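You operate a simulated robot arm through the tools that you are given. There is no shell and no other tool.

Carry out the task below with a simulated robot arm. There is one attempt and no reset: what you move stays moved.

TASK
Put things in order on the island bench. At the end: the grey stopper is on the yellow basket; the blue stopper is on the grey sleeved board; the orange radio module from the island bench stands where the spray head marked four stood; the spray head marked four stands where the blue stopper stood; whatever was shut is shut again. Leave all else as you found it, and nothing knocked over.

Only the result counts: the job must be done as asked and must still hold three seconds after the hand-in. Knocking over, shifting, dropping, spilling or breaking anything else fails it. Lids that push on must go on centred and level and be pressed home; caps that screw on are set level and turned clockwise until they are tight.

THE ROBOT
A 6-joint arm with a two-finger parallel gripper, fixed in place. Base frame: the origin is at the foot of the arm, x ahead of it, y to its left, z up; the work surface is at about z = 0.78. Readings come in m, rad, newtons and seconds.
With the tool pointing down near the work surface it reaches from about 0.24 to 0.64 m from the base axis. Its first joint turns from -1.152 to 1.152 rad. Payload 2.7 kg.
Tool frame: the origin (TCP) lies between the finger pads and is the grasp point; the fingertips stand 0.023 m ahead of it; z points along the fingers, y is the line along which they close. The gripper opens to 0.094 m. The fingers are 0.038 m wide and 0.01 m thick; the gripper's body (0.054 by 0.096 m) begins 0.039 m behind the TCP.
Orientation is that of the tool frame in the base frame, as a unit quaternion [x, y, z, w]. With the fingers straight down and closing along the base's y, the tool's x points along the base's -x, its y along +y and its z along -z.

THE INTERFACE
- The arm moves only by the tool send_rows. Its argument "steps" is one flat list of numbers, 7 for each row, row after row: the opening, from 0 (shut) to 1 (fully open), then the shift along the tool's x, y, z in units of 50 mm (1.0 is 50 mm), then the turn, a rotation vector about the tool's x, y, z in units of 5 degrees (1.0 is 5 degrees). In form: [hand, tx, ty, tz, wx, wy, wz, hand, tx, ty, tz, wx, wy, wz, ...]. A call has 1 to 20 rows; each row shifts and turns the commanded pose from where the row before left it, along the tool's axes as they then stand. A call with a number of a shift or a turn outside -1 to 1 is refused whole. Each row takes 0.2 s and may step no farther than 0.05 m and 0.15 rad from the row before; otherwise, or with a gripper value out of range, the whole call is refused. A pose out of reach is approached as far as the arm can. The call stops where the force on the tool passes 40 N (or 10 N more than at its start, if that is more) or the arm is blocked; 0.2 s more then pass. Each finger travels about 0.045 m/s and halts on what it meets, pressing with about 33 N; the grip force reading is that of the motor and also rises with nothing between the fingers. The clock runs only during rows and for 0.2 s after the last one: add rows that do not move to give the fingers time. The reply holds the time, the measured pose of the TCP, the force on the tool along the base axes, the opening and the grip force, in the units named above and with some noise, with the torque about the TCP (base axes, N m) and any sound that the robot's microphone picked up.
- Cameras (640 x 400 px; columns grow to the right, rows downward): "scene" is fixed at [0.0753, -0.4334, 1.4011]; the picture's right is [0.77, -0.64, 0.00], its down [-0.39, -0.46, -0.80] and it looks along [0.51, 0.61, -0.60] (base axes); focal length 324 px, centre (320, 200). "wrist" rides on the gripper at [0.087, 0.016, -0.075] in the tool frame; the picture's right is [-0.18, 0.98, 0.00], its down [-0.58, -0.11, -0.81] and it looks along [-0.79, -0.15, 0.59] (tool axes); focal length 243 px, centre (320, 200). There is no depth. A picture from a camera that has moved, and an enlarged one, comes with that camera's place and axes in the base frame and with its lens.
- camera(camera): a new picture of that camera. No time passes.
- inspect(camera, box): a new picture of the part [left, top, right, bottom] of that camera's present view, enlarged. No time passes.
- close_job(): hands the job in; it is judged then, once.

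Places have to be worked out from the pictures, the camera data and where the tool is seen. Open the gripper and draw the arm clear of the work before you hand the job in, unless the task says otherwise.

The tools are called after "Request:" as name(argument=value, ...) on one line, values as JSON. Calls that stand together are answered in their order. send_rows: Moves the arm, as the interface text tells. Its arguments: {"type":"object","properties":{"steps":{"type":"array","items":{"type":"number"}}},"required":["steps"]} The other tools are called the same way: camera (camera) takes a picture; inspect (camera, box) takes an enlarged picture of a part of a camera's view; close_job () hands the job in.

At the start:

```text
time_s: 0.0
eef_pos: [0.3886, 0.157, 1.0823]
ee_rot: [0.0, 1.0, 0.001, 0.001]
contact_force: [-0.1, 0.2, 1.0]
wrist_torque: [-0.04, -0.01, -0.01]
width: 0.0941
finger_force: 0.1
```

scene: 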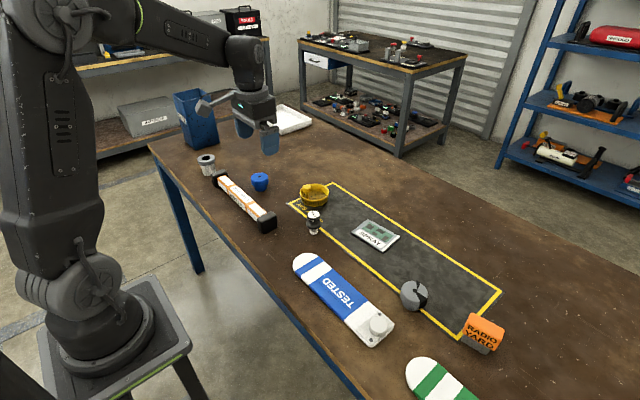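
wrist: 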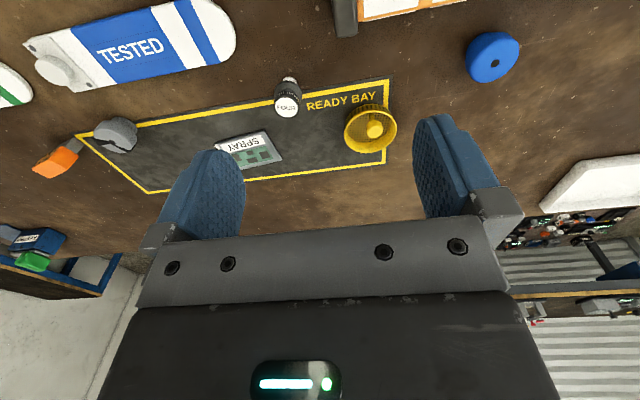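

I'll start by looking closer at the bench objects in the scene and wrist views.

Request:
inspect(camera="scene", box=[180, 140, 340, 240])

Request:
inspect(camera="scene", box=[280, 170, 440, 270])

Request:
inspect(camera="scene", box=[360, 260, 520, 360])

Request:
inspect(camera="scene", box=[280, 240, 440, 340])

Request:
inspect(camera="wrist", box=[220, 60, 420, 185])

Request:
inspect(camera="wrist", box=[0, 60, 200, 185])

```text
4.00 times, centred on (260, 190) of scene
camera zoom: at [0.0753, -0.4334, 1.4011], right [0.77, -0.64, 0.0], down [-0.39, -0.46, -0.8], along [0.51, 0.61, -0.6], focal length 1295 px, centre (560, 240)
```

zoom: 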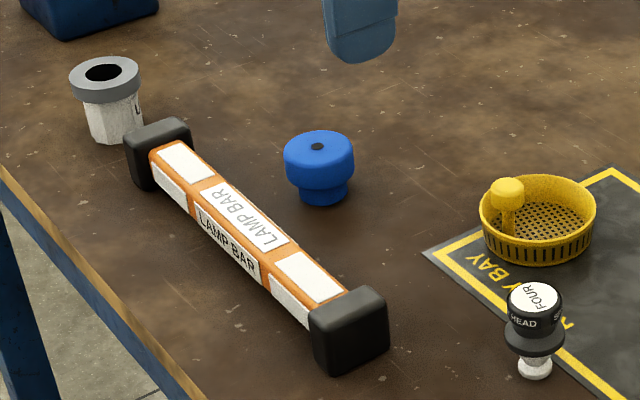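

```text
4.00 times, centred on (360, 220) of scene
camera zoom: at [0.0753, -0.4334, 1.4011], right [0.77, -0.64, 0.0], down [-0.39, -0.46, -0.8], along [0.51, 0.61, -0.6], focal length 1295 px, centre (160, 120)
```

zoom: 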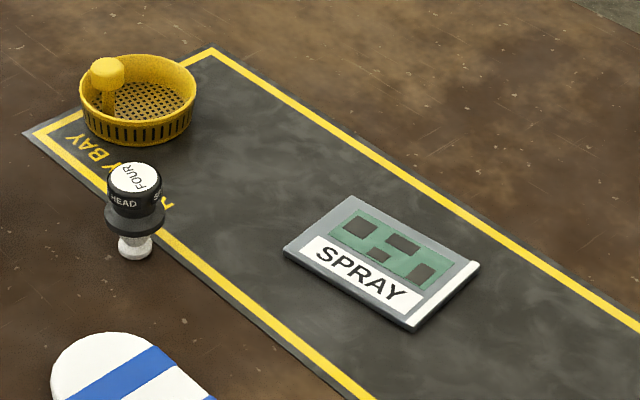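

```text
4.00 times, centred on (440, 310) of scene
camera zoom: at [0.0753, -0.4334, 1.4011], right [0.77, -0.64, 0.0], down [-0.39, -0.46, -0.8], along [0.51, 0.61, -0.6], focal length 1295 px, centre (-160, -240)
```

zoom: 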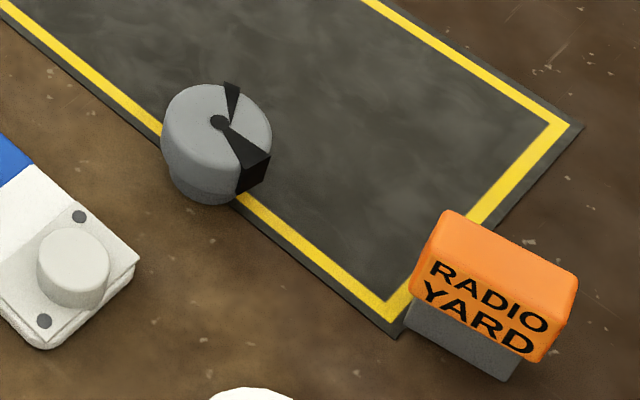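

```text
4.00 times, centred on (360, 290) of scene
camera zoom: at [0.0753, -0.4334, 1.4011], right [0.77, -0.64, 0.0], down [-0.39, -0.46, -0.8], along [0.51, 0.61, -0.6], focal length 1295 px, centre (160, -160)
```

zoom: 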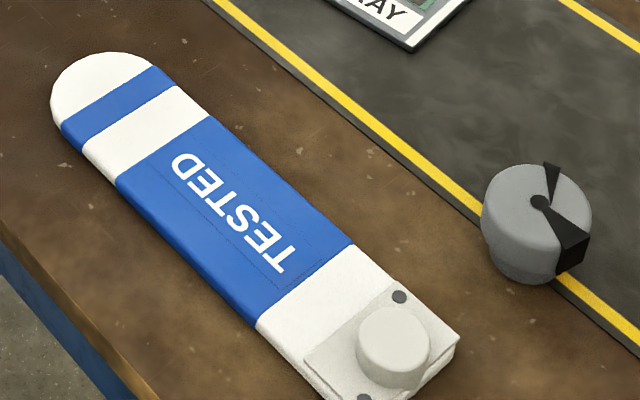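

```text
3.20 times, centred on (320, 122) of wrist
camera zoom: at [0.3002, 0.1747, 1.1554], right [0.18, 0.98, 0.0], down [0.58, -0.11, 0.81], along [0.79, -0.15, -0.59], focal length 776 px, centre (320, 448)
```

zoom: 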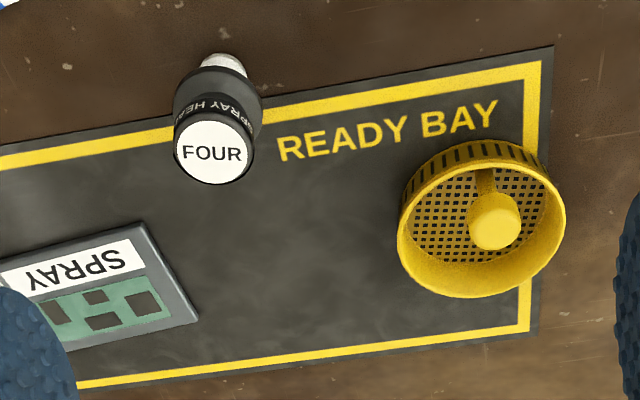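

```text
3.20 times, centred on (100, 122) of wrist
camera zoom: at [0.3002, 0.1747, 1.1554], right [0.18, 0.98, 0.0], down [0.58, -0.11, 0.81], along [0.79, -0.15, -0.59], focal length 776 px, centre (1024, 448)
```

zoom: 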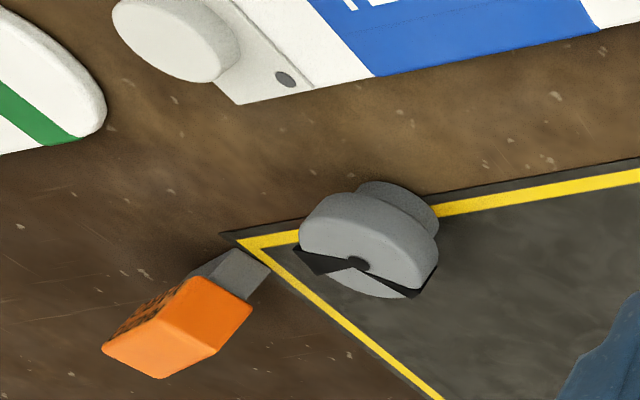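

The bench items look clear: the blue and grey stoppers, a yellow basket with a post, the SPRAY board in a grey sleeve, the spray head FOUR, and the orange radio. I'll move to a closer look over the basket.

Request:
send_rows(steps=[1, -0.65, 0.215, 0.5, 0, 0, 0, 1, -0.65, 0.215, 0.5, 0, 0, 0, 1, -0.65, 0.215, 0.5, 0, 0, 0, 1, -0.65, 0.215, 0.5, 0, 0, 0, 1, 0, 0, 0, 0, 0, 0])

Request:
camera(camera="wrist")

Request:
camera(camera="scene")

```text
time_s: 1.2
eef_pos: [0.5198, 0.2042, 0.9844]
ee_rot: [0.0, 1.0, 0.001, 0.001]
contact_force: [-0.5, -1.1, -0.2]
wrist_torque: [-0.01, -0.01, -0.04]
width: 0.094
finger_force: 0.0
```

```text
taken
camera wrist: at [0.4321, 0.2217, 1.058], right [0.18, 0.98, 0.0], down [0.58, -0.11, 0.81], along [0.79, -0.15, -0.59], focal length 243 px, centre (320, 200)
```

wrist: 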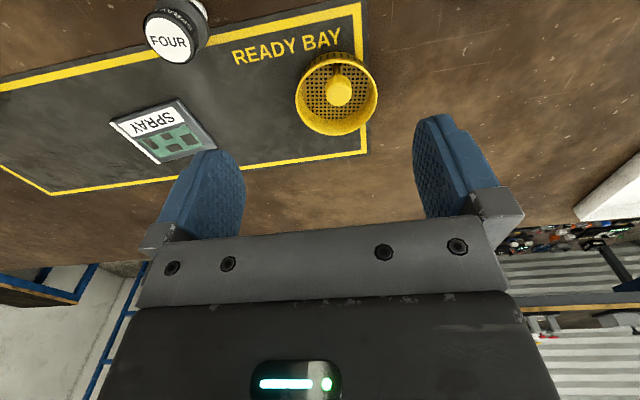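

```text
taken
```

scene: 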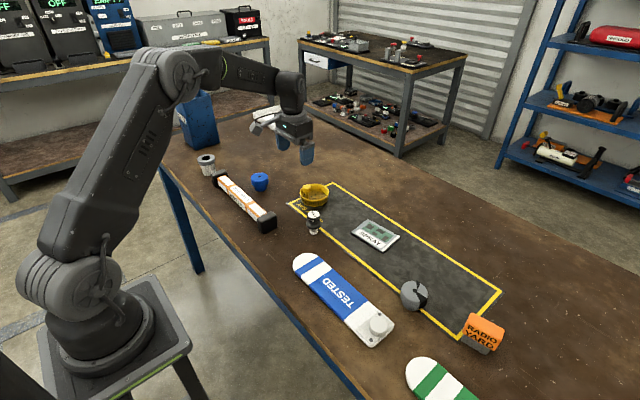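

Request:
inspect(camera="wrist", box=[270, 30, 398, 110])

Request:
inspect(camera="wrist", box=[100, 90, 228, 170])

Request:
inspect(camera="scene", box=[284, 170, 348, 210])

Request:
inspect(camera="scene", box=[240, 160, 288, 190])

Request:
inspect(camera="scene", box=[0, 0, 320, 200])

Request:
inspect(camera="scene", box=[290, 0, 640, 200])

```text
5.00 times, centred on (334, 70) of wrist
camera zoom: at [0.4321, 0.2217, 1.058], right [0.18, 0.98, 0.0], down [0.58, -0.11, 0.81], along [0.79, -0.15, -0.59], focal length 1213 px, centre (250, 850)
```

zoom: 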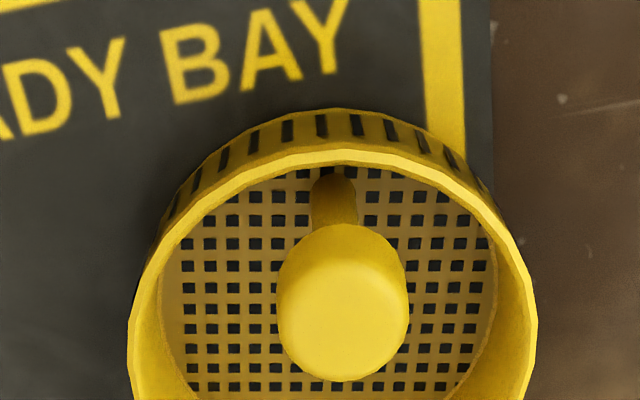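

```text
5.00 times, centred on (164, 130) of wrist
camera zoom: at [0.4321, 0.2217, 1.058], right [0.18, 0.98, 0.0], down [0.58, -0.11, 0.81], along [0.79, -0.15, -0.59], focal length 1213 px, centre (1100, 550)
```

zoom: 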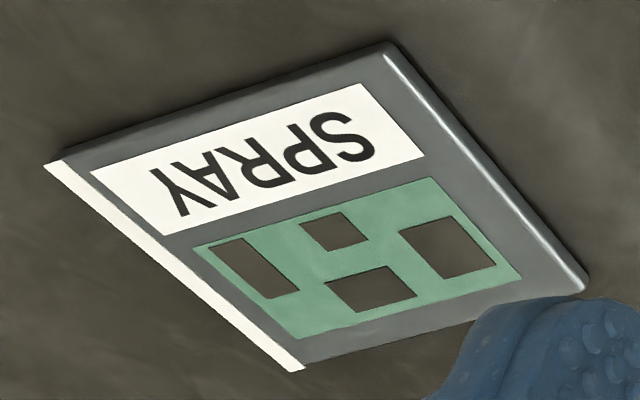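

```text
10.00 times, centred on (316, 190) of scene
camera zoom: at [0.0754, -0.4334, 1.4011], right [0.77, -0.64, 0.0], down [-0.39, -0.46, -0.8], along [0.51, 0.61, -0.6], focal length 3237 px, centre (360, 300)
```

zoom: 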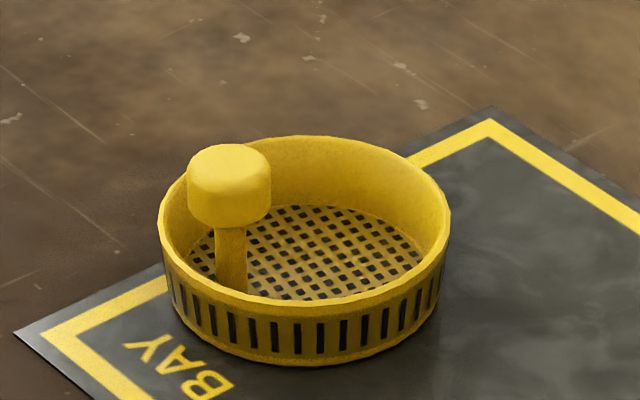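

```text
13.33 times, centred on (264, 175) of scene
camera zoom: at [0.0754, -0.4334, 1.4011], right [0.77, -0.64, 0.0], down [-0.39, -0.46, -0.8], along [0.51, 0.61, -0.6], focal length 4316 px, centre (1067, 533)
```

zoom: 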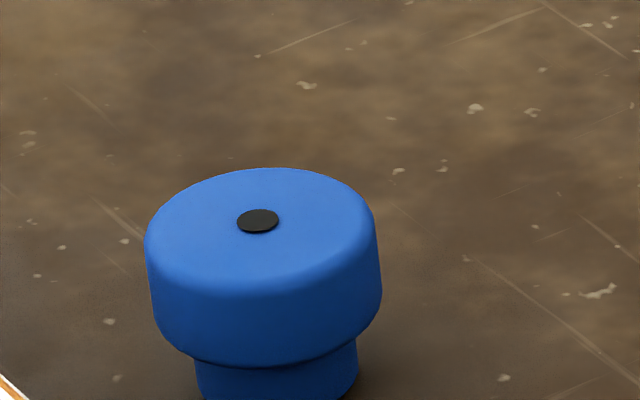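

```text
2.00 times, centred on (160, 100) of scene
camera zoom: at [0.0754, -0.4334, 1.4011], right [0.77, -0.64, 0.0], down [-0.39, -0.46, -0.8], along [0.51, 0.61, -0.6], focal length 647 px, centre (640, 400)
```

zoom: 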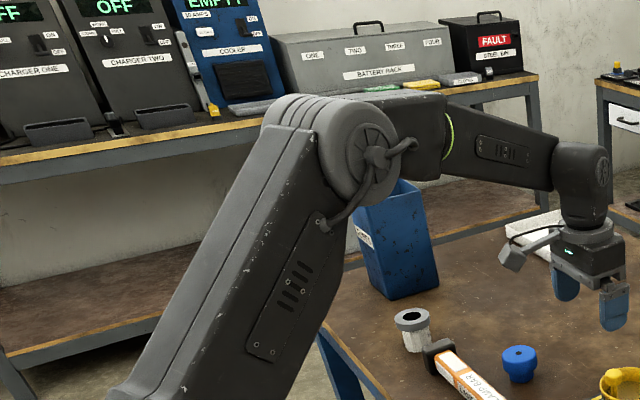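

```text
1.83 times, centred on (465, 100) of scene
camera zoom: at [0.0754, -0.4334, 1.4011], right [0.77, -0.64, 0.0], down [-0.39, -0.46, -0.8], along [0.51, 0.61, -0.6], focal length 592 px, centre (55, 383)
```

zoom: 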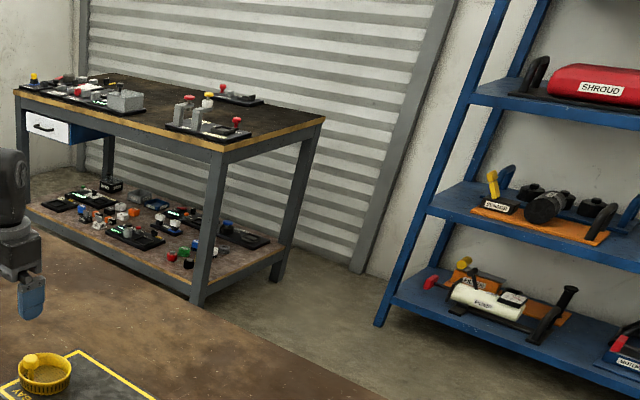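

The basket has an off-centre post with a knob, so I need a steeper and closer view to plan that placement. I'll tilt the tool so the wrist camera looks nearly straight down at it.

Request:
send_rows(steps=[1, 0, 0, 0, 0, 1, 0, 1, 0, 0, 0, 0, 1, 0, 1, 0, 0, 0, 0, 1, 0, 1, 0, 0, 0, 0, 1, 0, 1, 0, 0, 0, 0, 1, 0, 1, 0, 0, 0, 0, 1, 0, 1, -0.7, 0, 0, 0, 0, 0, 1, 0, 0, 0, 0, 0, 0])

Request:
camera(camera="wrist")

```text
time_s: 3.0
eef_pos: [0.5226, 0.1939, 0.9665]
ee_rot: [-0.001, 0.966, 0.0, -0.258]
contact_force: [-0.3, -0.2, 0.5]
wrist_torque: [0.0, -0.02, -0.02]
width: 0.0939
finger_force: 0.1
out of reach, approached as far as the arm can: row 7
```

```text
taken
camera wrist: at [0.4831, 0.2114, 1.0746], right [0.16, 0.98, -0.09], down [0.91, -0.11, 0.41], along [0.39, -0.15, -0.91], focal length 243 px, centre (320, 200)
```

wrist: 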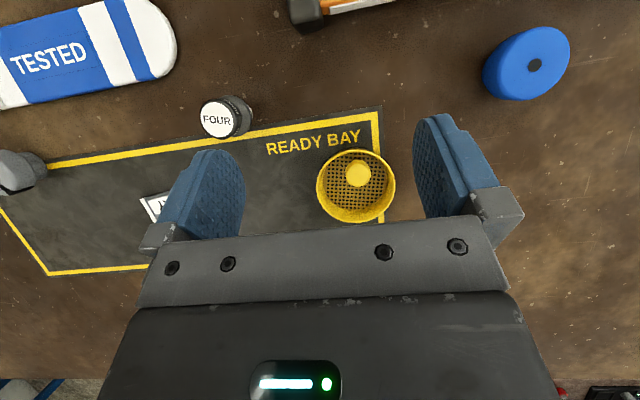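

This is a much steeper view; I'll enlarge the basket, the blue stopper and the spray head.

Request:
inspect(camera="wrist", box=[300, 140, 412, 230])

Request:
inspect(camera="wrist", box=[470, 20, 582, 110])

Request:
inspect(camera="wrist", box=[180, 80, 276, 150])

```text
4.44 times, centred on (356, 185) of wrist
camera zoom: at [0.4831, 0.2114, 1.0746], right [0.16, 0.98, -0.09], down [0.91, -0.11, 0.41], along [0.39, -0.15, -0.91], focal length 1078 px, centre (160, 267)
```

zoom: 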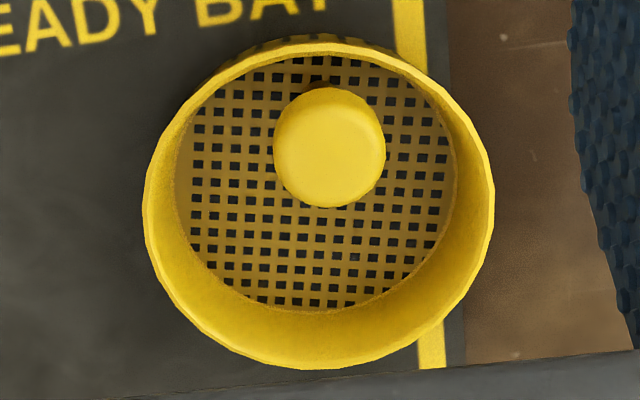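

```text
4.44 times, centred on (526, 65) of wrist
camera zoom: at [0.4831, 0.2114, 1.0746], right [0.16, 0.98, -0.09], down [0.91, -0.11, 0.41], along [0.39, -0.15, -0.91], focal length 1078 px, centre (-596, 800)
```

zoom: 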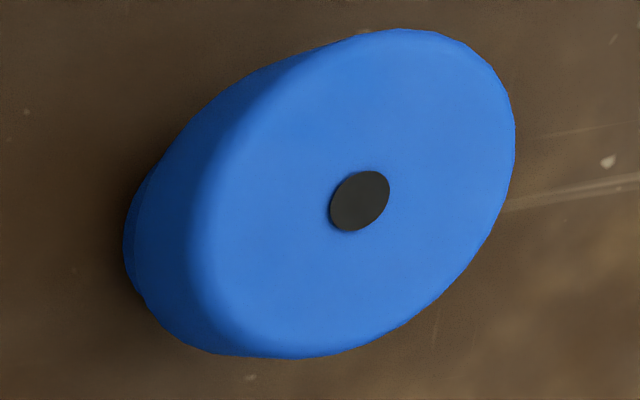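

```text
5.71 times, centred on (228, 115) of wrist
camera zoom: at [0.4831, 0.2114, 1.0746], right [0.16, 0.98, -0.09], down [0.91, -0.11, 0.41], along [0.39, -0.15, -0.91], focal length 1386 px, centre (846, 686)
```

zoom: 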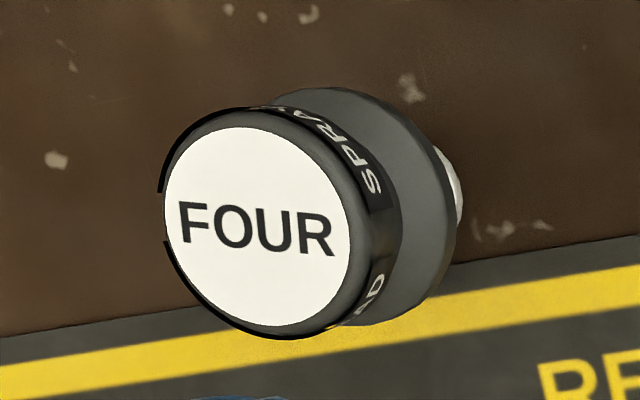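

Basket centre is about (0.587, 0.212), with the post about 27 mm toward the base, so the free space for a stopper is on the far side. I'll level the tool and head to the blue stopper near (0.490, 0.374) to measure and grasp it.

Request:
send_rows(steps=[1, 0, 0, 0, 0, -1, 0, 1, 0, 0, 0, 0, -1, 0, 1, 0, 0, 0, 0, -1, 0, 1, 0, 0, 0, 0, -1, 0, 1, 0, 0, 0, 0, -1, 0, 1, 0, 0, 0, 0, -1, 0, 1, 0, 0, 0, 0, 0, 0])

```text
time_s: 4.6
eef_pos: [0.523, 0.1929, 0.9673]
ee_rot: [-0.001, 1.0, 0.0, 0.002]
contact_force: [0.5, -0.5, 0.3]
wrist_torque: [0.01, 0.0, 0.0]
width: 0.0941
finger_force: 0.1
```

Level again; I'll move toward the blue stopper at a mid height for a side view.

Request:
send_rows(steps=[1, 0.372, 0.724, 0.348, 0, 0, 0, 1, 0.372, 0.724, 0.348, 0, 0, 0, 1, 0.372, 0.724, 0.348, 0, 0, 0, 1, 0.372, 0.724, 0.348, 0, 0, 0, 1, 0.372, 0.724, 0.348, 0, 0, 0, 1, 0, 0, 0, 0, 0, 0])

Request:
camera(camera="wrist")

Request:
camera(camera="scene")

```text
time_s: 6.0
eef_pos: [0.4288, 0.3754, 0.8817]
ee_rot: [0.0, 1.0, 0.0, 0.001]
contact_force: [0.2, -0.2, 0.0]
wrist_torque: [-0.01, 0.03, 0.03]
width: 0.0941
finger_force: 0.0
```

```text
taken
camera wrist: at [0.3413, 0.3931, 0.9554], right [0.18, 0.98, 0.0], down [0.58, -0.11, 0.81], along [0.79, -0.15, -0.59], focal length 243 px, centre (320, 200)
```

wrist: 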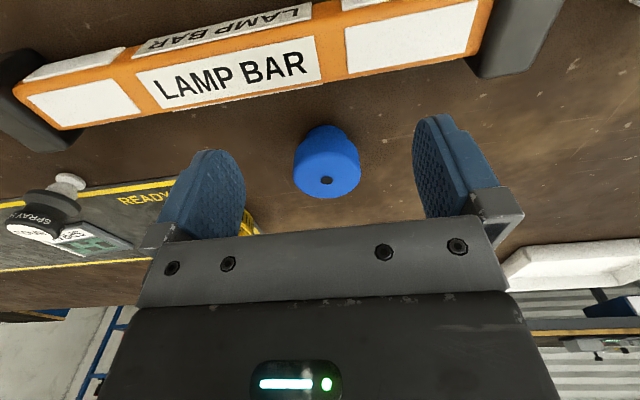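

```text
taken
```

scene: 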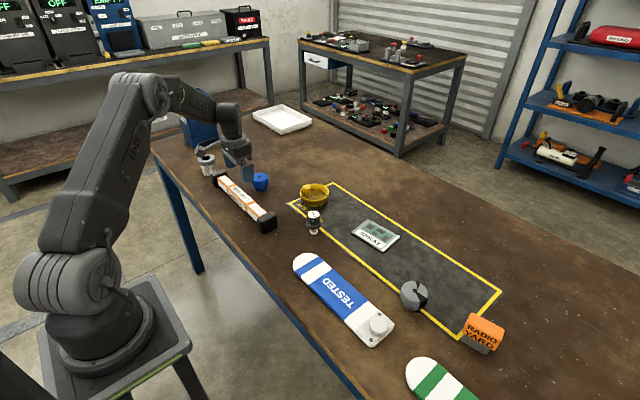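

Request:
inspect(camera="wrist", box=[280, 110, 376, 206])

Request:
inspect(camera="wrist", box=[0, 160, 100, 250])

```text
4.17 times, centred on (328, 158) of wrist
camera zoom: at [0.3413, 0.3931, 0.9554], right [0.18, 0.98, 0.0], down [0.58, -0.11, 0.81], along [0.79, -0.15, -0.59], focal length 1011 px, centre (287, 375)
```

zoom: 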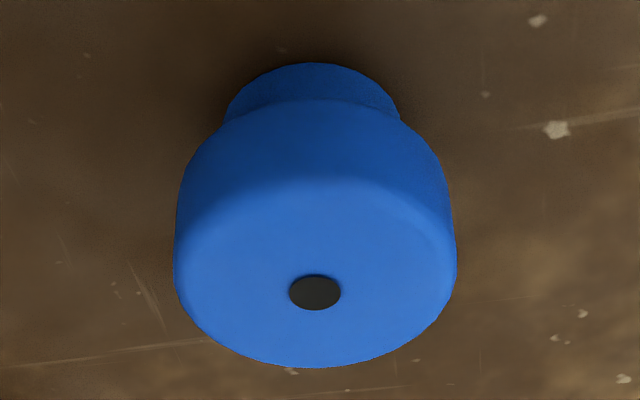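

```text
4.44 times, centred on (50, 205) of wrist
camera zoom: at [0.3413, 0.3931, 0.9554], right [0.18, 0.98, 0.0], down [0.58, -0.11, 0.81], along [0.79, -0.15, -0.59], focal length 1078 px, centre (1520, 178)
```

zoom: 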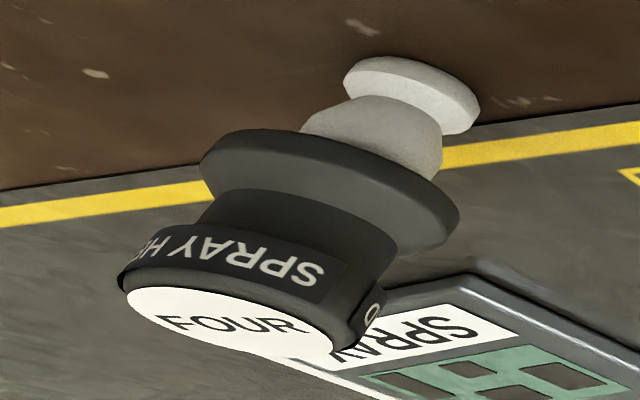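

Blue stopper centre is about (0.489, 0.371) with its top near z 0.826 and its head underside near 0.804. I'll move over it and lower partway to check alignment.

Request:
send_rows(steps=[1, -0.6, -0.042, 0, 0, 0, 0, 1, -0.6, -0.042, 0, 0, 0, 0, 1, 0, 0, 0.4, 0, 0, 0, 1, 0, 0, 0.4, 0, 0, 0, 1, 0, 0, 0, 0, 0, 0])

Request:
camera(camera="wrist")

Request:
inspect(camera="scene", box=[200, 110, 320, 200])

```text
time_s: 7.2
eef_pos: [0.4886, 0.3709, 0.8404]
ee_rot: [0.0, 1.0, 0.001, 0.001]
contact_force: [-0.6, 0.1, 0.1]
wrist_torque: [-0.02, -0.03, 0.01]
width: 0.094
finger_force: 0.0
```

```text
taken
camera wrist: at [0.402, 0.3886, 0.9152], right [0.18, 0.98, 0.0], down [0.58, -0.11, 0.81], along [0.79, -0.15, -0.59], focal length 243 px, centre (320, 200)
```

wrist: 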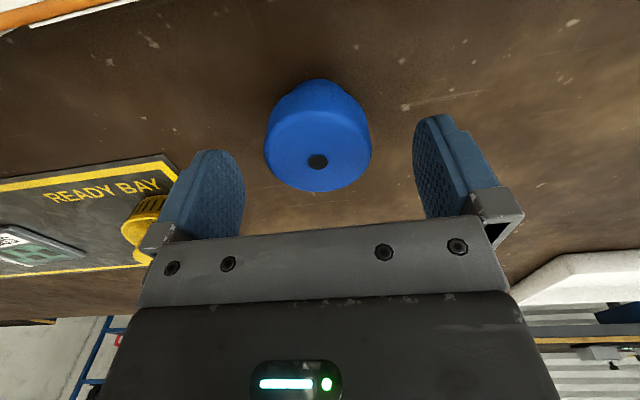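

```text
4.44 times, centred on (260, 155) of scene
camera zoom: at [0.0753, -0.4334, 1.4011], right [0.77, -0.64, 0.0], down [-0.39, -0.46, -0.8], along [0.51, 0.61, -0.6], focal length 1439 px, centre (587, 400)
```

zoom: 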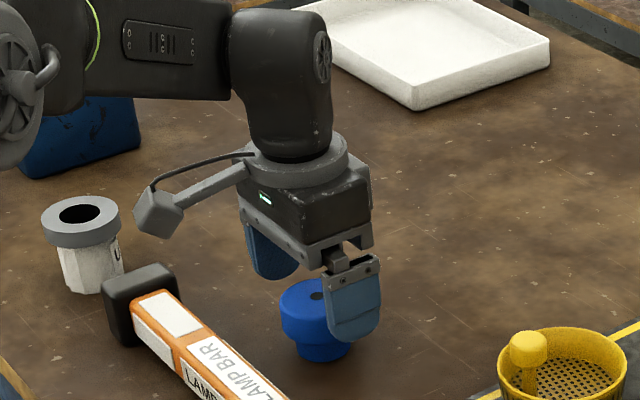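

The hole projects to (0.4887, 0.3710) at top height, so the gripper is centred. Lowering and closing.

Request:
send_rows(steps=[1, 0, 0, 0.42, 0, 0, 0, 1, 0, 0, 0, 0, 0, 0, 0, 0, 0, 0, 0, 0, 0, 0, 0, 0, 0, 0, 0, 0, 0, 0, 0, 0, 0, 0, 0, 0, 0, 0, 0, 0, 0, 0, 0, 0, 0, 0, 0, 0, 0, 0, 0, 0, 0, 0])

Request:
camera(camera="wrist")

```text
refused: steps must hold 7 numbers for each row
```

```text
taken
camera wrist: at [0.402, 0.3886, 0.9152], right [0.18, 0.98, 0.0], down [0.58, -0.11, 0.81], along [0.79, -0.15, -0.59], focal length 243 px, centre (320, 200)
```

wrist: 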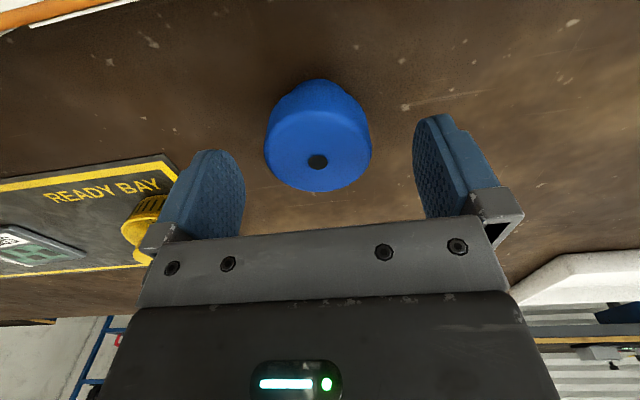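

I miscounted the numbers and the call was refused whole, so nothing moved. I'm resending with complete rows.

Request:
send_rows(steps=[1, 0, 0, 0.42, 0, 0, 0, 1, 0, 0, 0, 0, 0, 0, 0, 0, 0, 0, 0, 0, 0, 0, 0, 0, 0, 0, 0, 0, 0, 0, 0, 0, 0, 0, 0, 0, 0, 0, 0, 0, 0, 0, 0, 0, 0, 0, 0, 0, 0])

Request:
camera(camera="wrist")

```text
time_s: 8.8
eef_pos: [0.4898, 0.3725, 0.8192]
ee_rot: [0.001, 1.0, 0.0, 0.001]
contact_force: [-0.1, 0.3, -0.6]
wrist_torque: [0.02, 0.01, -0.01]
width: 0.0543
finger_force: 32.8
```

```text
taken
camera wrist: at [0.4033, 0.3895, 0.8951], right [0.18, 0.98, 0.0], down [0.58, -0.11, 0.81], along [0.79, -0.15, -0.59], focal length 243 px, centre (320, 200)
```

wrist: 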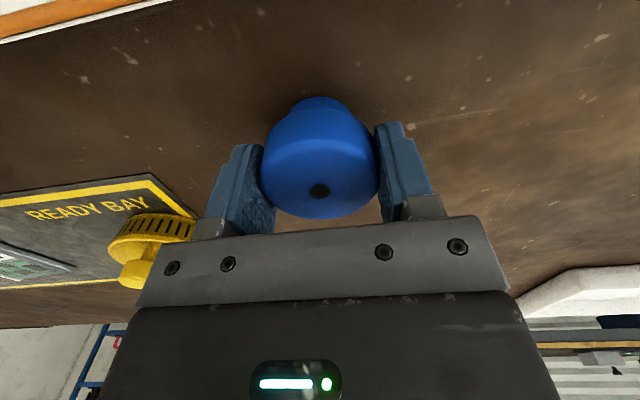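

Gripped the blue stopper (head about 54 mm wide); its spot is recorded as (0.4885, 0.372). I'll lift and carry it high over toward the SPRAY board.

Request:
send_rows(steps=[0, 0, 0, -0.5, 0, 0, 0, 0, 0, 0, -0.9, 0, 0, 0, 0, 0, 0, -0.9, 0, 0, 0, 0, -0.156, -0.883, 0, 0, 0, 0, 0, -0.156, -0.883, 0, 0, 0, 0, 0, -0.156, -0.883, 0, 0, 0, 0, 0, -0.156, -0.883, 0, 0, 0, 0, 0, -0.156, -0.883, 0, 0, 0, 0, 0, -0.156, -0.883, 0, 0, 0, 0, 0, -0.156, -0.883, 0, 0, 0, 0, 0, -0.156, -0.883, 0, 0, 0, 0, 0, -0.156, -0.883, 0, 0, 0, 0, 0, 0, 0, 0, 0, 0, 0])

Request:
camera(camera="wrist")

Request:
camera(camera="scene")

```text
time_s: 11.6
eef_pos: [0.5599, -0.027, 0.9383]
ee_rot: [0.0, 1.0, 0.0, 0.001]
contact_force: [-0.2, -1.3, -0.2]
wrist_torque: [0.02, -0.02, 0.0]
width: 0.0
finger_force: 32.8
```

```text
taken
camera wrist: at [0.4705, -0.0097, 1.0109], right [0.18, 0.98, 0.0], down [0.58, -0.11, 0.81], along [0.79, -0.15, -0.59], focal length 243 px, centre (320, 200)
```

wrist: 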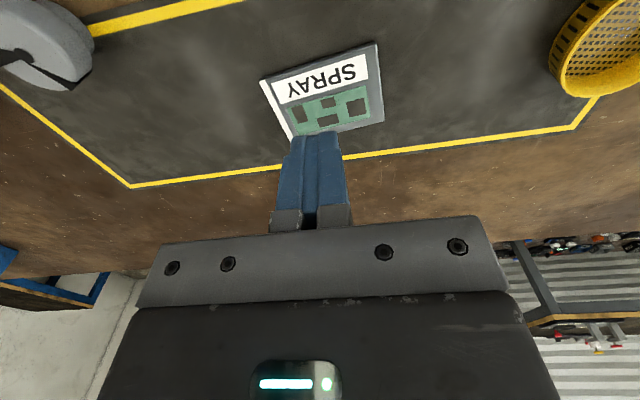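

```text
taken
```

scene: 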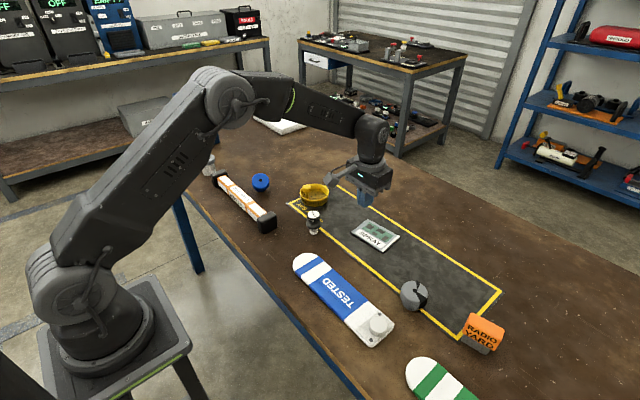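

The gripper is empty (width 0) — the stopper slipped out on the lift. It still appears near its original place, so I'll check how it stands.

Request:
inspect(camera="scene", box=[180, 140, 340, 240])

Request:
inspect(camera="scene", box=[236, 160, 284, 200])

Request:
inspect(camera="wrist", box=[240, 30, 400, 150])

Request:
inspect(camera="wrist", box=[0, 0, 130, 100])

```text
4.00 times, centred on (260, 190) of scene
camera zoom: at [0.0753, -0.4334, 1.4011], right [0.77, -0.64, 0.0], down [-0.39, -0.46, -0.8], along [0.51, 0.61, -0.6], focal length 1295 px, centre (560, 240)
```

zoom: 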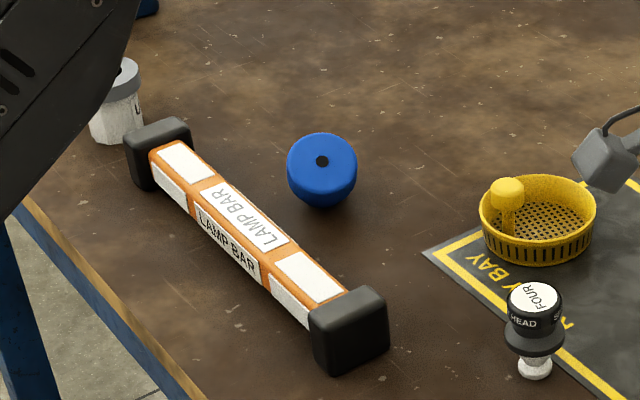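

```text
10.00 times, centred on (260, 180) of scene
camera zoom: at [0.0753, -0.4334, 1.4011], right [0.77, -0.64, 0.0], down [-0.39, -0.46, -0.8], along [0.51, 0.61, -0.6], focal length 3237 px, centre (920, 400)
```

zoom: 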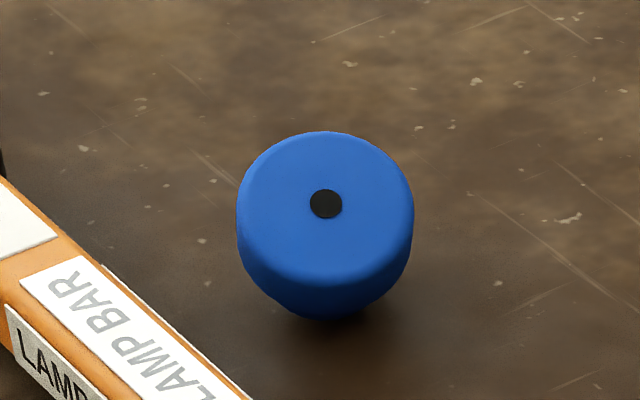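

```text
3.33 times, centred on (320, 90) of wrist
camera zoom: at [0.4705, -0.0097, 1.0109], right [0.18, 0.98, 0.0], down [0.58, -0.11, 0.81], along [0.79, -0.15, -0.59], focal length 809 px, centre (320, 567)
```

zoom: 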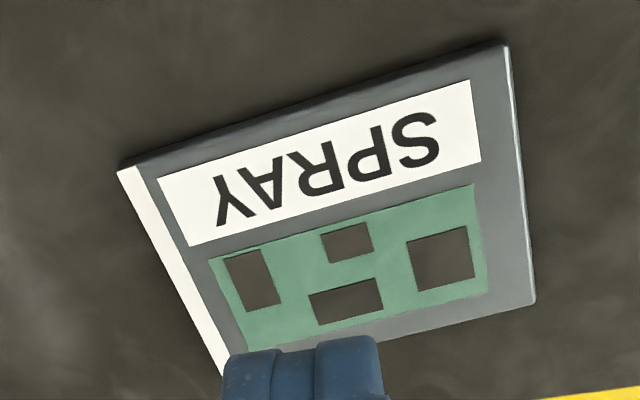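

```text
4.00 times, centred on (65, 50) of wrist
camera zoom: at [0.4705, -0.0097, 1.0109], right [0.18, 0.98, 0.0], down [0.58, -0.11, 0.81], along [0.79, -0.15, -0.59], focal length 970 px, centre (1340, 800)
```

zoom: 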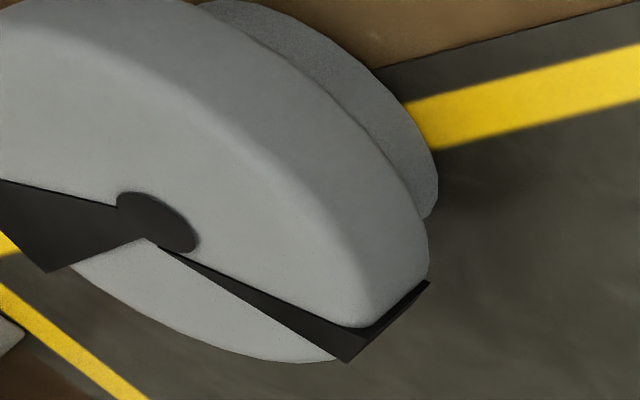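

The blue stopper has tipped and now leans with its top facing the camera. I'll open the gripper and go back for a close look before regrasping.

Request:
send_rows(steps=[1, 0.356, 0.867, 0, 0, 0, 0, 1, 0.356, 0.867, 0, 0, 0, 0, 1, 0.356, 0.867, 0, 0, 0, 0, 1, 0.356, 0.867, 0, 0, 0, 0, 1, 0.356, 0.867, 0, 0, 0, 0, 1, 0.356, 0.867, 0, 0, 0, 0, 1, 0.356, 0.867, 0, 0, 0, 0, 1, 0.356, 0.867, 0, 0, 0, 0, 1, 0.356, 0.867, 0, 0, 0, 0, 1, 0, 0, 0.4, 0, 0, 0, 1, 0, 0, 0, 0, 0, 0])

Request:
camera(camera="wrist")

Request:
inspect(camera="scene", box=[180, 110, 340, 210])

```text
time_s: 14.0
eef_pos: [0.3996, 0.3638, 0.9137]
ee_rot: [-0.001, 1.0, 0.0, 0.001]
contact_force: [0.4, -0.7, 0.0]
wrist_torque: [0.0, 0.0, 0.02]
width: 0.0939
finger_force: 0.0
```

```text
taken
camera wrist: at [0.3126, 0.381, 0.988], right [0.18, 0.98, 0.0], down [0.58, -0.11, 0.81], along [0.79, -0.15, -0.59], focal length 243 px, centre (320, 200)
```

wrist: 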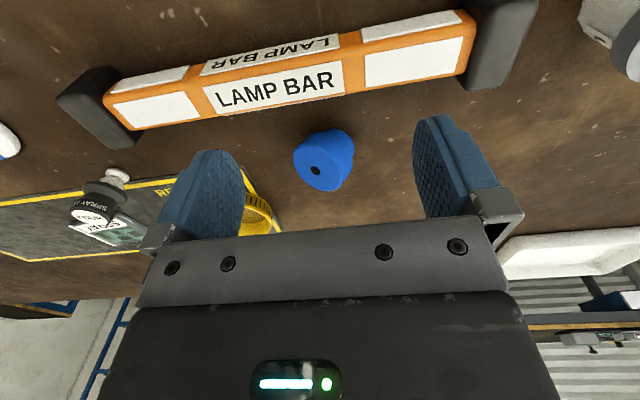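

```text
4.00 times, centred on (260, 160) of scene
camera zoom: at [0.0753, -0.4333, 1.4011], right [0.77, -0.64, 0.0], down [-0.39, -0.46, -0.8], along [0.51, 0.61, -0.6], focal length 1295 px, centre (560, 360)
```

zoom: 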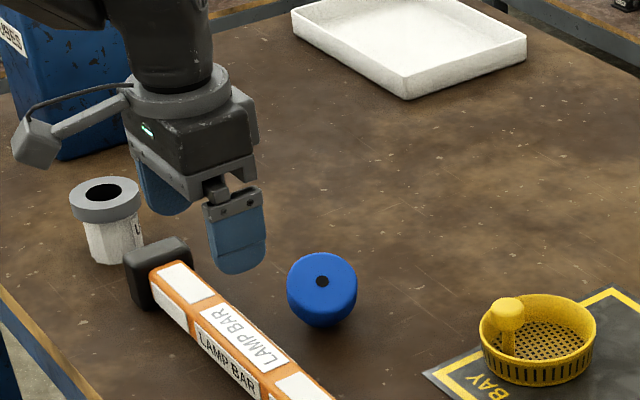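

Request:
inspect(camera="wrist", box=[280, 115, 370, 205])

```text
4.44 times, centred on (325, 160) of wrist
camera zoom: at [0.3126, 0.381, 0.988], right [0.18, 0.98, 0.0], down [0.58, -0.11, 0.81], along [0.79, -0.15, -0.59], focal length 1078 px, centre (298, 378)
```

zoom: 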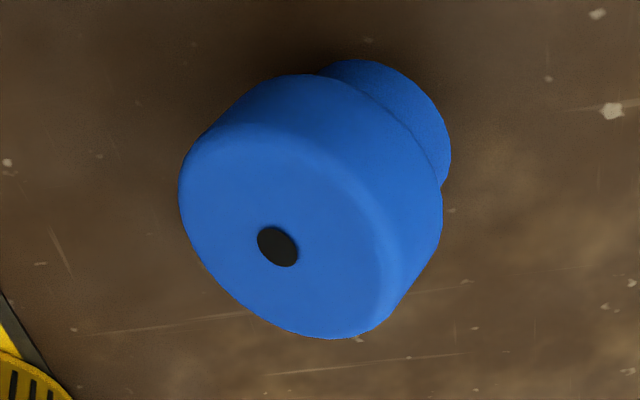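

The stopper leans about 30° toward (-0.42, -0.91), balanced on its stem edge, with its base still near the original spot. The plan is to straddle it with the open fingers and nudge the head gently in +y until it drops upright; first I'll hover and verify.

Request:
send_rows(steps=[1, -0.884, -0.06, 0, 0, 0, 0, 1, -0.884, -0.06, 0, 0, 0, 0, 1, 0, 0, 0.5, 0, 0, 0, 1, 0, 0, 0.4, 0, 0, 0, 1, 0, 0, 0, 0, 0, 0])

Request:
camera(camera="wrist")

Request:
inspect(camera="scene", box=[210, 130, 306, 200])

```text
time_s: 15.2
eef_pos: [0.4895, 0.3597, 0.8728]
ee_rot: [0.0, 1.0, 0.001, 0.001]
contact_force: [0.3, 0.1, 1.0]
wrist_torque: [0.01, -0.02, 0.02]
width: 0.0939
finger_force: 0.0
```

```text
taken
camera wrist: at [0.4019, 0.3777, 0.946], right [0.18, 0.98, 0.0], down [0.58, -0.11, 0.81], along [0.79, -0.15, -0.59], focal length 243 px, centre (320, 200)
```

wrist: 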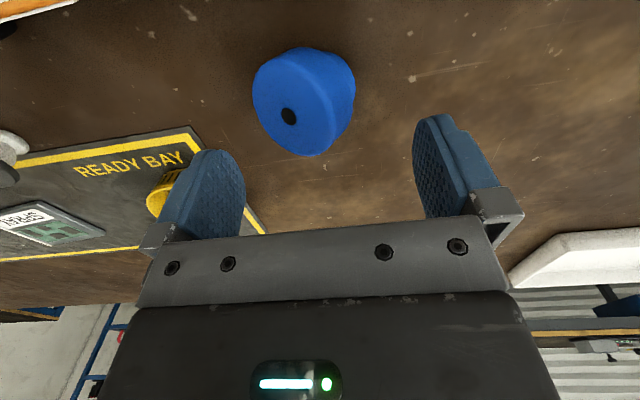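

```text
5.71 times, centred on (258, 165) of scene
camera zoom: at [0.0753, -0.4334, 1.4011], right [0.77, -0.64, 0.0], down [-0.39, -0.46, -0.8], along [0.51, 0.61, -0.6], focal length 1850 px, centre (674, 400)
```

zoom: 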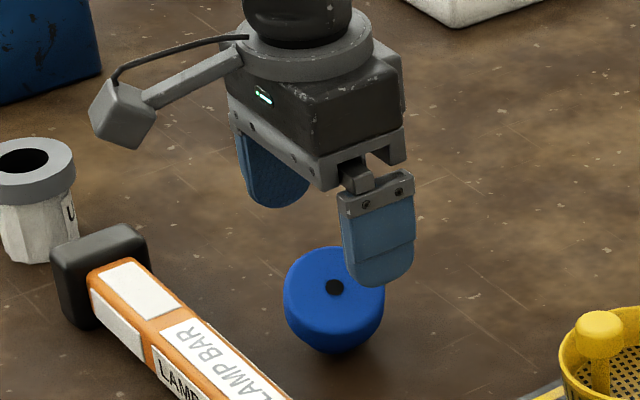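

The head's near edge is about y = 0.325, while the trailing finger's inner face is near 0.313. I'll lower beside it and push +y in small steps.

Request:
send_rows(steps=[1, 0, 0, 0.47, 0, 0, 0, 1, 0, 0, 0.45, 0, 0, 0, 1, 0, 0, 0, 0, 0, 0, 1, 0, 0.1, 0, 0, 0, 0, 1, 0, 0.1, 0, 0, 0, 0, 1, 0, 0.08, 0, 0, 0, 0, 1, 0, 0.08, 0, 0, 0, 0, 1, 0, 0, 0, 0, 0, 0])

Request:
camera(camera="wrist")

Request:
inspect(camera="scene", box=[210, 130, 306, 200])

```text
time_s: 17.0
eef_pos: [0.4888, 0.3776, 0.8234]
ee_rot: [-0.001, 1.0, 0.0, 0.001]
contact_force: [-0.2, -0.4, 1.0]
wrist_torque: [0.02, -0.01, 0.01]
width: 0.094
finger_force: 0.0
```

```text
taken
camera wrist: at [0.4016, 0.3945, 0.8984], right [0.18, 0.98, 0.0], down [0.58, -0.11, 0.81], along [0.79, -0.15, -0.59], focal length 243 px, centre (320, 200)
```

wrist: 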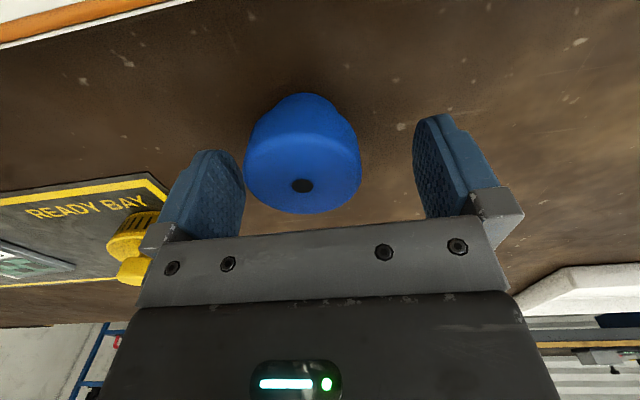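

```text
5.71 times, centred on (258, 165) of scene
camera zoom: at [0.0753, -0.4334, 1.4011], right [0.77, -0.64, 0.0], down [-0.39, -0.46, -0.8], along [0.51, 0.61, -0.6], focal length 1850 px, centre (674, 400)
```

zoom: 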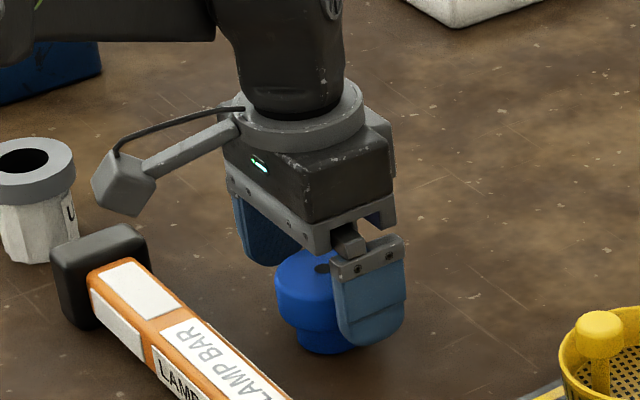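

It's upright again at about (0.485, 0.3705). I'll centre on it, go a little deeper, grip, then lift only a few millimetres and check the load.

Request:
send_rows(steps=[1, 0.066, -0.14, 0, 0, 0, 0, 1, 0, 0, 0.17, 0, 0, 0, 1, 0, 0, 0, 0, 0, 0, 0, 0, 0, 0, 0, 0, 0, 0, 0, 0, 0, 0, 0, 0, 0, 0, 0, 0, 0, 0, 0, 0, 0, 0, 0, 0, 0, 0, 0, 0, 0, 0, 0, 0, 0, 0, 0, 0, 0, 0, 0, 0])

Request:
camera(camera="wrist")

Request:
inspect(camera="scene", box=[210, 130, 306, 200])

```text
time_s: 19.0
eef_pos: [0.4851, 0.3689, 0.8153]
ee_rot: [0.0, 1.0, 0.002, 0.0]
contact_force: [0.5, -0.5, 0.0]
wrist_torque: [0.01, 0.0, -0.01]
width: 0.0548
finger_force: 33.1
```

```text
taken
camera wrist: at [0.3982, 0.3864, 0.8902], right [0.18, 0.98, 0.0], down [0.58, -0.11, 0.81], along [0.79, -0.15, -0.59], focal length 243 px, centre (320, 200)
```

wrist: 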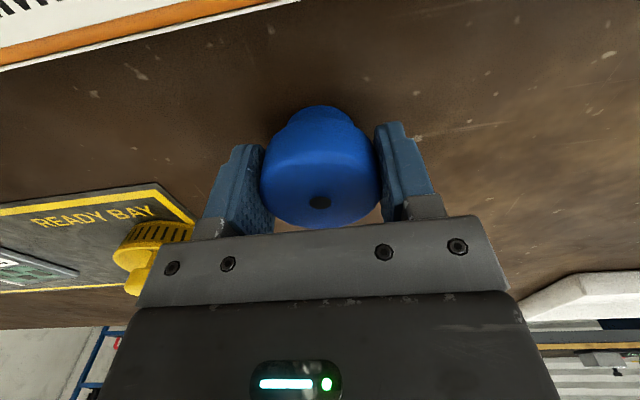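

```text
5.71 times, centred on (258, 165) of scene
camera zoom: at [0.0753, -0.4333, 1.4011], right [0.77, -0.64, 0.0], down [-0.39, -0.46, -0.8], along [0.51, 0.61, -0.6], focal length 1850 px, centre (674, 400)
```

zoom: 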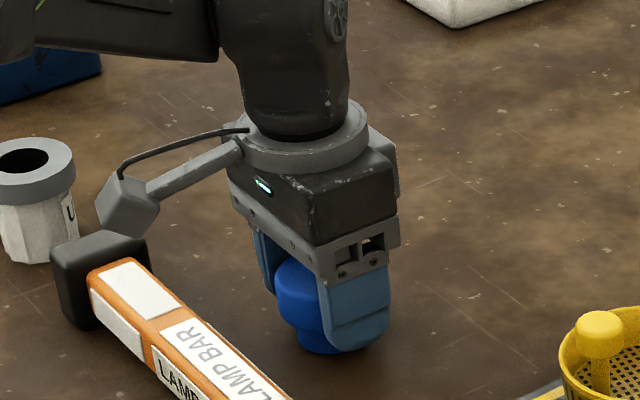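

Gripped at 54.8 mm. Lifting by a few millimetres slowly to see whether it holds.

Request:
send_rows(steps=[0, 0, 0, -0.03, 0, 0, 0, 0, 0, 0, -0.05, 0, 0, 0, 0, 0, 0, -0.06, 0, 0, 0, 0, 0, 0, -0.06, 0, 0, 0, 0, 0, 0, 0, 0, 0, 0])

Request:
inspect(camera="scene", box=[210, 130, 306, 200])

Request:
camera(camera="wrist")

```text
time_s: 20.2
eef_pos: [0.485, 0.3691, 0.8258]
ee_rot: [0.0, 1.0, 0.0, 0.001]
contact_force: [-0.8, -0.3, -0.6]
wrist_torque: [0.02, 0.01, -0.01]
width: 0.0548
finger_force: 33.1
```

```text
5.71 times, centred on (258, 165) of scene
camera zoom: at [0.0753, -0.4334, 1.4011], right [0.77, -0.64, 0.0], down [-0.39, -0.46, -0.8], along [0.51, 0.61, -0.6], focal length 1850 px, centre (674, 400)
```

zoom: 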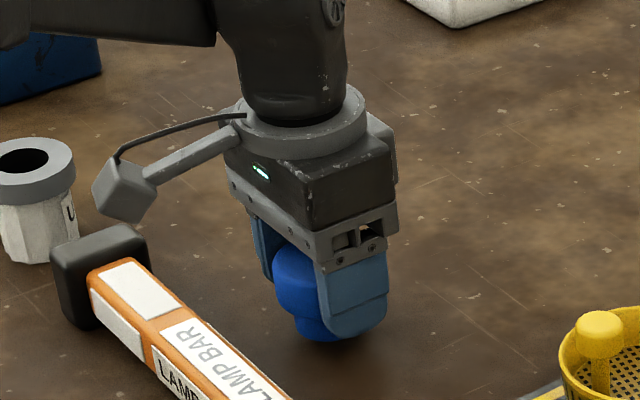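

```text
taken
camera wrist: at [0.3982, 0.3867, 0.8989], right [0.18, 0.98, 0.0], down [0.58, -0.11, 0.81], along [0.79, -0.15, -0.59], focal length 243 px, centre (320, 200)
```

wrist: 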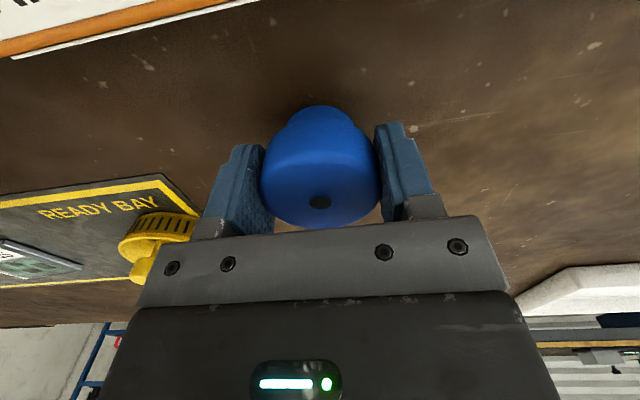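

It holds while lifting gently. I'll continue up with smooth steps and check again.

Request:
send_rows(steps=[0, 0, 0, -0.1, 0, 0, 0, 0, 0, 0, -0.15, 0, 0, 0, 0, 0, 0, -0.2, 0, 0, 0, 0, 0, 0, -0.25, 0, 0, 0, 0, 0, 0, -0.25, 0, 0, 0, 0, 0, 0, -0.25, 0, 0, 0, 0, 0, 0, -0.25, 0, 0, 0, 0, 0, 0, -0.2, 0, 0, 0, 0, 0, 0, -0.1, 0, 0, 0, 0, 0, 0, 0, 0, 0, 0])

Request:
camera(camera="wrist")

```text
time_s: 22.4
eef_pos: [0.4853, 0.3697, 0.9136]
ee_rot: [0.0, 1.0, 0.001, 0.001]
contact_force: [-0.1, -0.1, -1.1]
wrist_torque: [0.04, -0.02, 0.02]
width: 0.0548
finger_force: 33.2
```

```text
taken
camera wrist: at [0.3975, 0.3863, 0.9877], right [0.18, 0.98, 0.0], down [0.58, -0.11, 0.81], along [0.79, -0.15, -0.59], focal length 243 px, centre (320, 200)
```

wrist: 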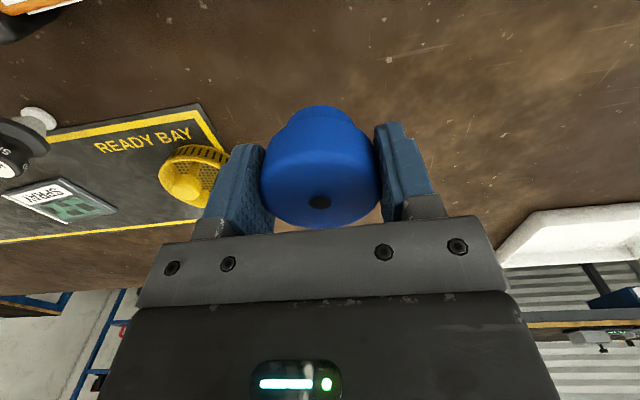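

The stopper is held steadily. The board centre works out at about (0.607, -0.028), so I'll carry the stopper there at this height.

Request:
send_rows(steps=[0, -0.1, -0.33, 0, 0, 0, 0, 0, -0.2045, -0.663, 0, 0, 0, 0, 0, -0.2045, -0.663, 0, 0, 0, 0, 0, -0.2045, -0.663, 0, 0, 0, 0, 0, -0.2045, -0.663, 0, 0, 0, 0, 0, -0.2045, -0.663, 0, 0, 0, 0, 0, -0.2045, -0.663, 0, 0, 0, 0, 0, -0.2045, -0.663, 0, 0, 0, 0, 0, -0.2045, -0.663, 0, 0, 0, 0, 0, -0.2045, -0.663, 0, 0, 0, 0, 0, -0.2045, -0.663, 0, 0, 0, 0, 0, -0.2045, -0.663, 0, 0, 0, 0, 0, -0.1, -0.33, 0, 0, 0, 0, 0, 0, 0, 0, 0, 0, 0])

Request:
camera(camera="wrist")

Request:
camera(camera="scene")

```text
time_s: 25.4
eef_pos: [0.6072, -0.0286, 0.9095]
ee_rot: [0.0, 1.0, 0.001, 0.001]
contact_force: [-0.4, -0.1, -0.9]
wrist_torque: [0.01, 0.01, 0.03]
width: 0.0547
finger_force: 33.0
```

```text
taken
camera wrist: at [0.5201, -0.0106, 0.9841], right [0.18, 0.98, 0.0], down [0.58, -0.11, 0.81], along [0.79, -0.15, -0.59], focal length 243 px, centre (320, 200)
```

wrist: 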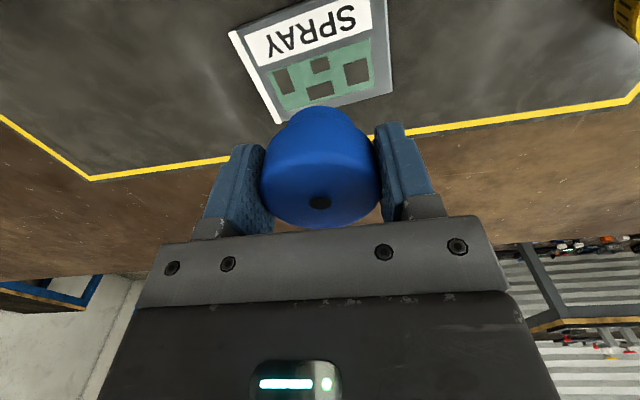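

```text
taken
```

scene: 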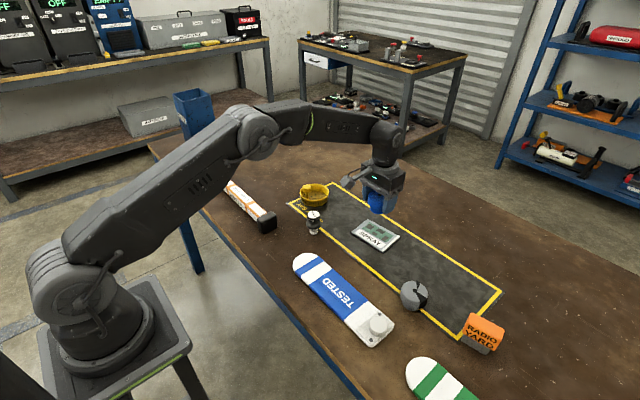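

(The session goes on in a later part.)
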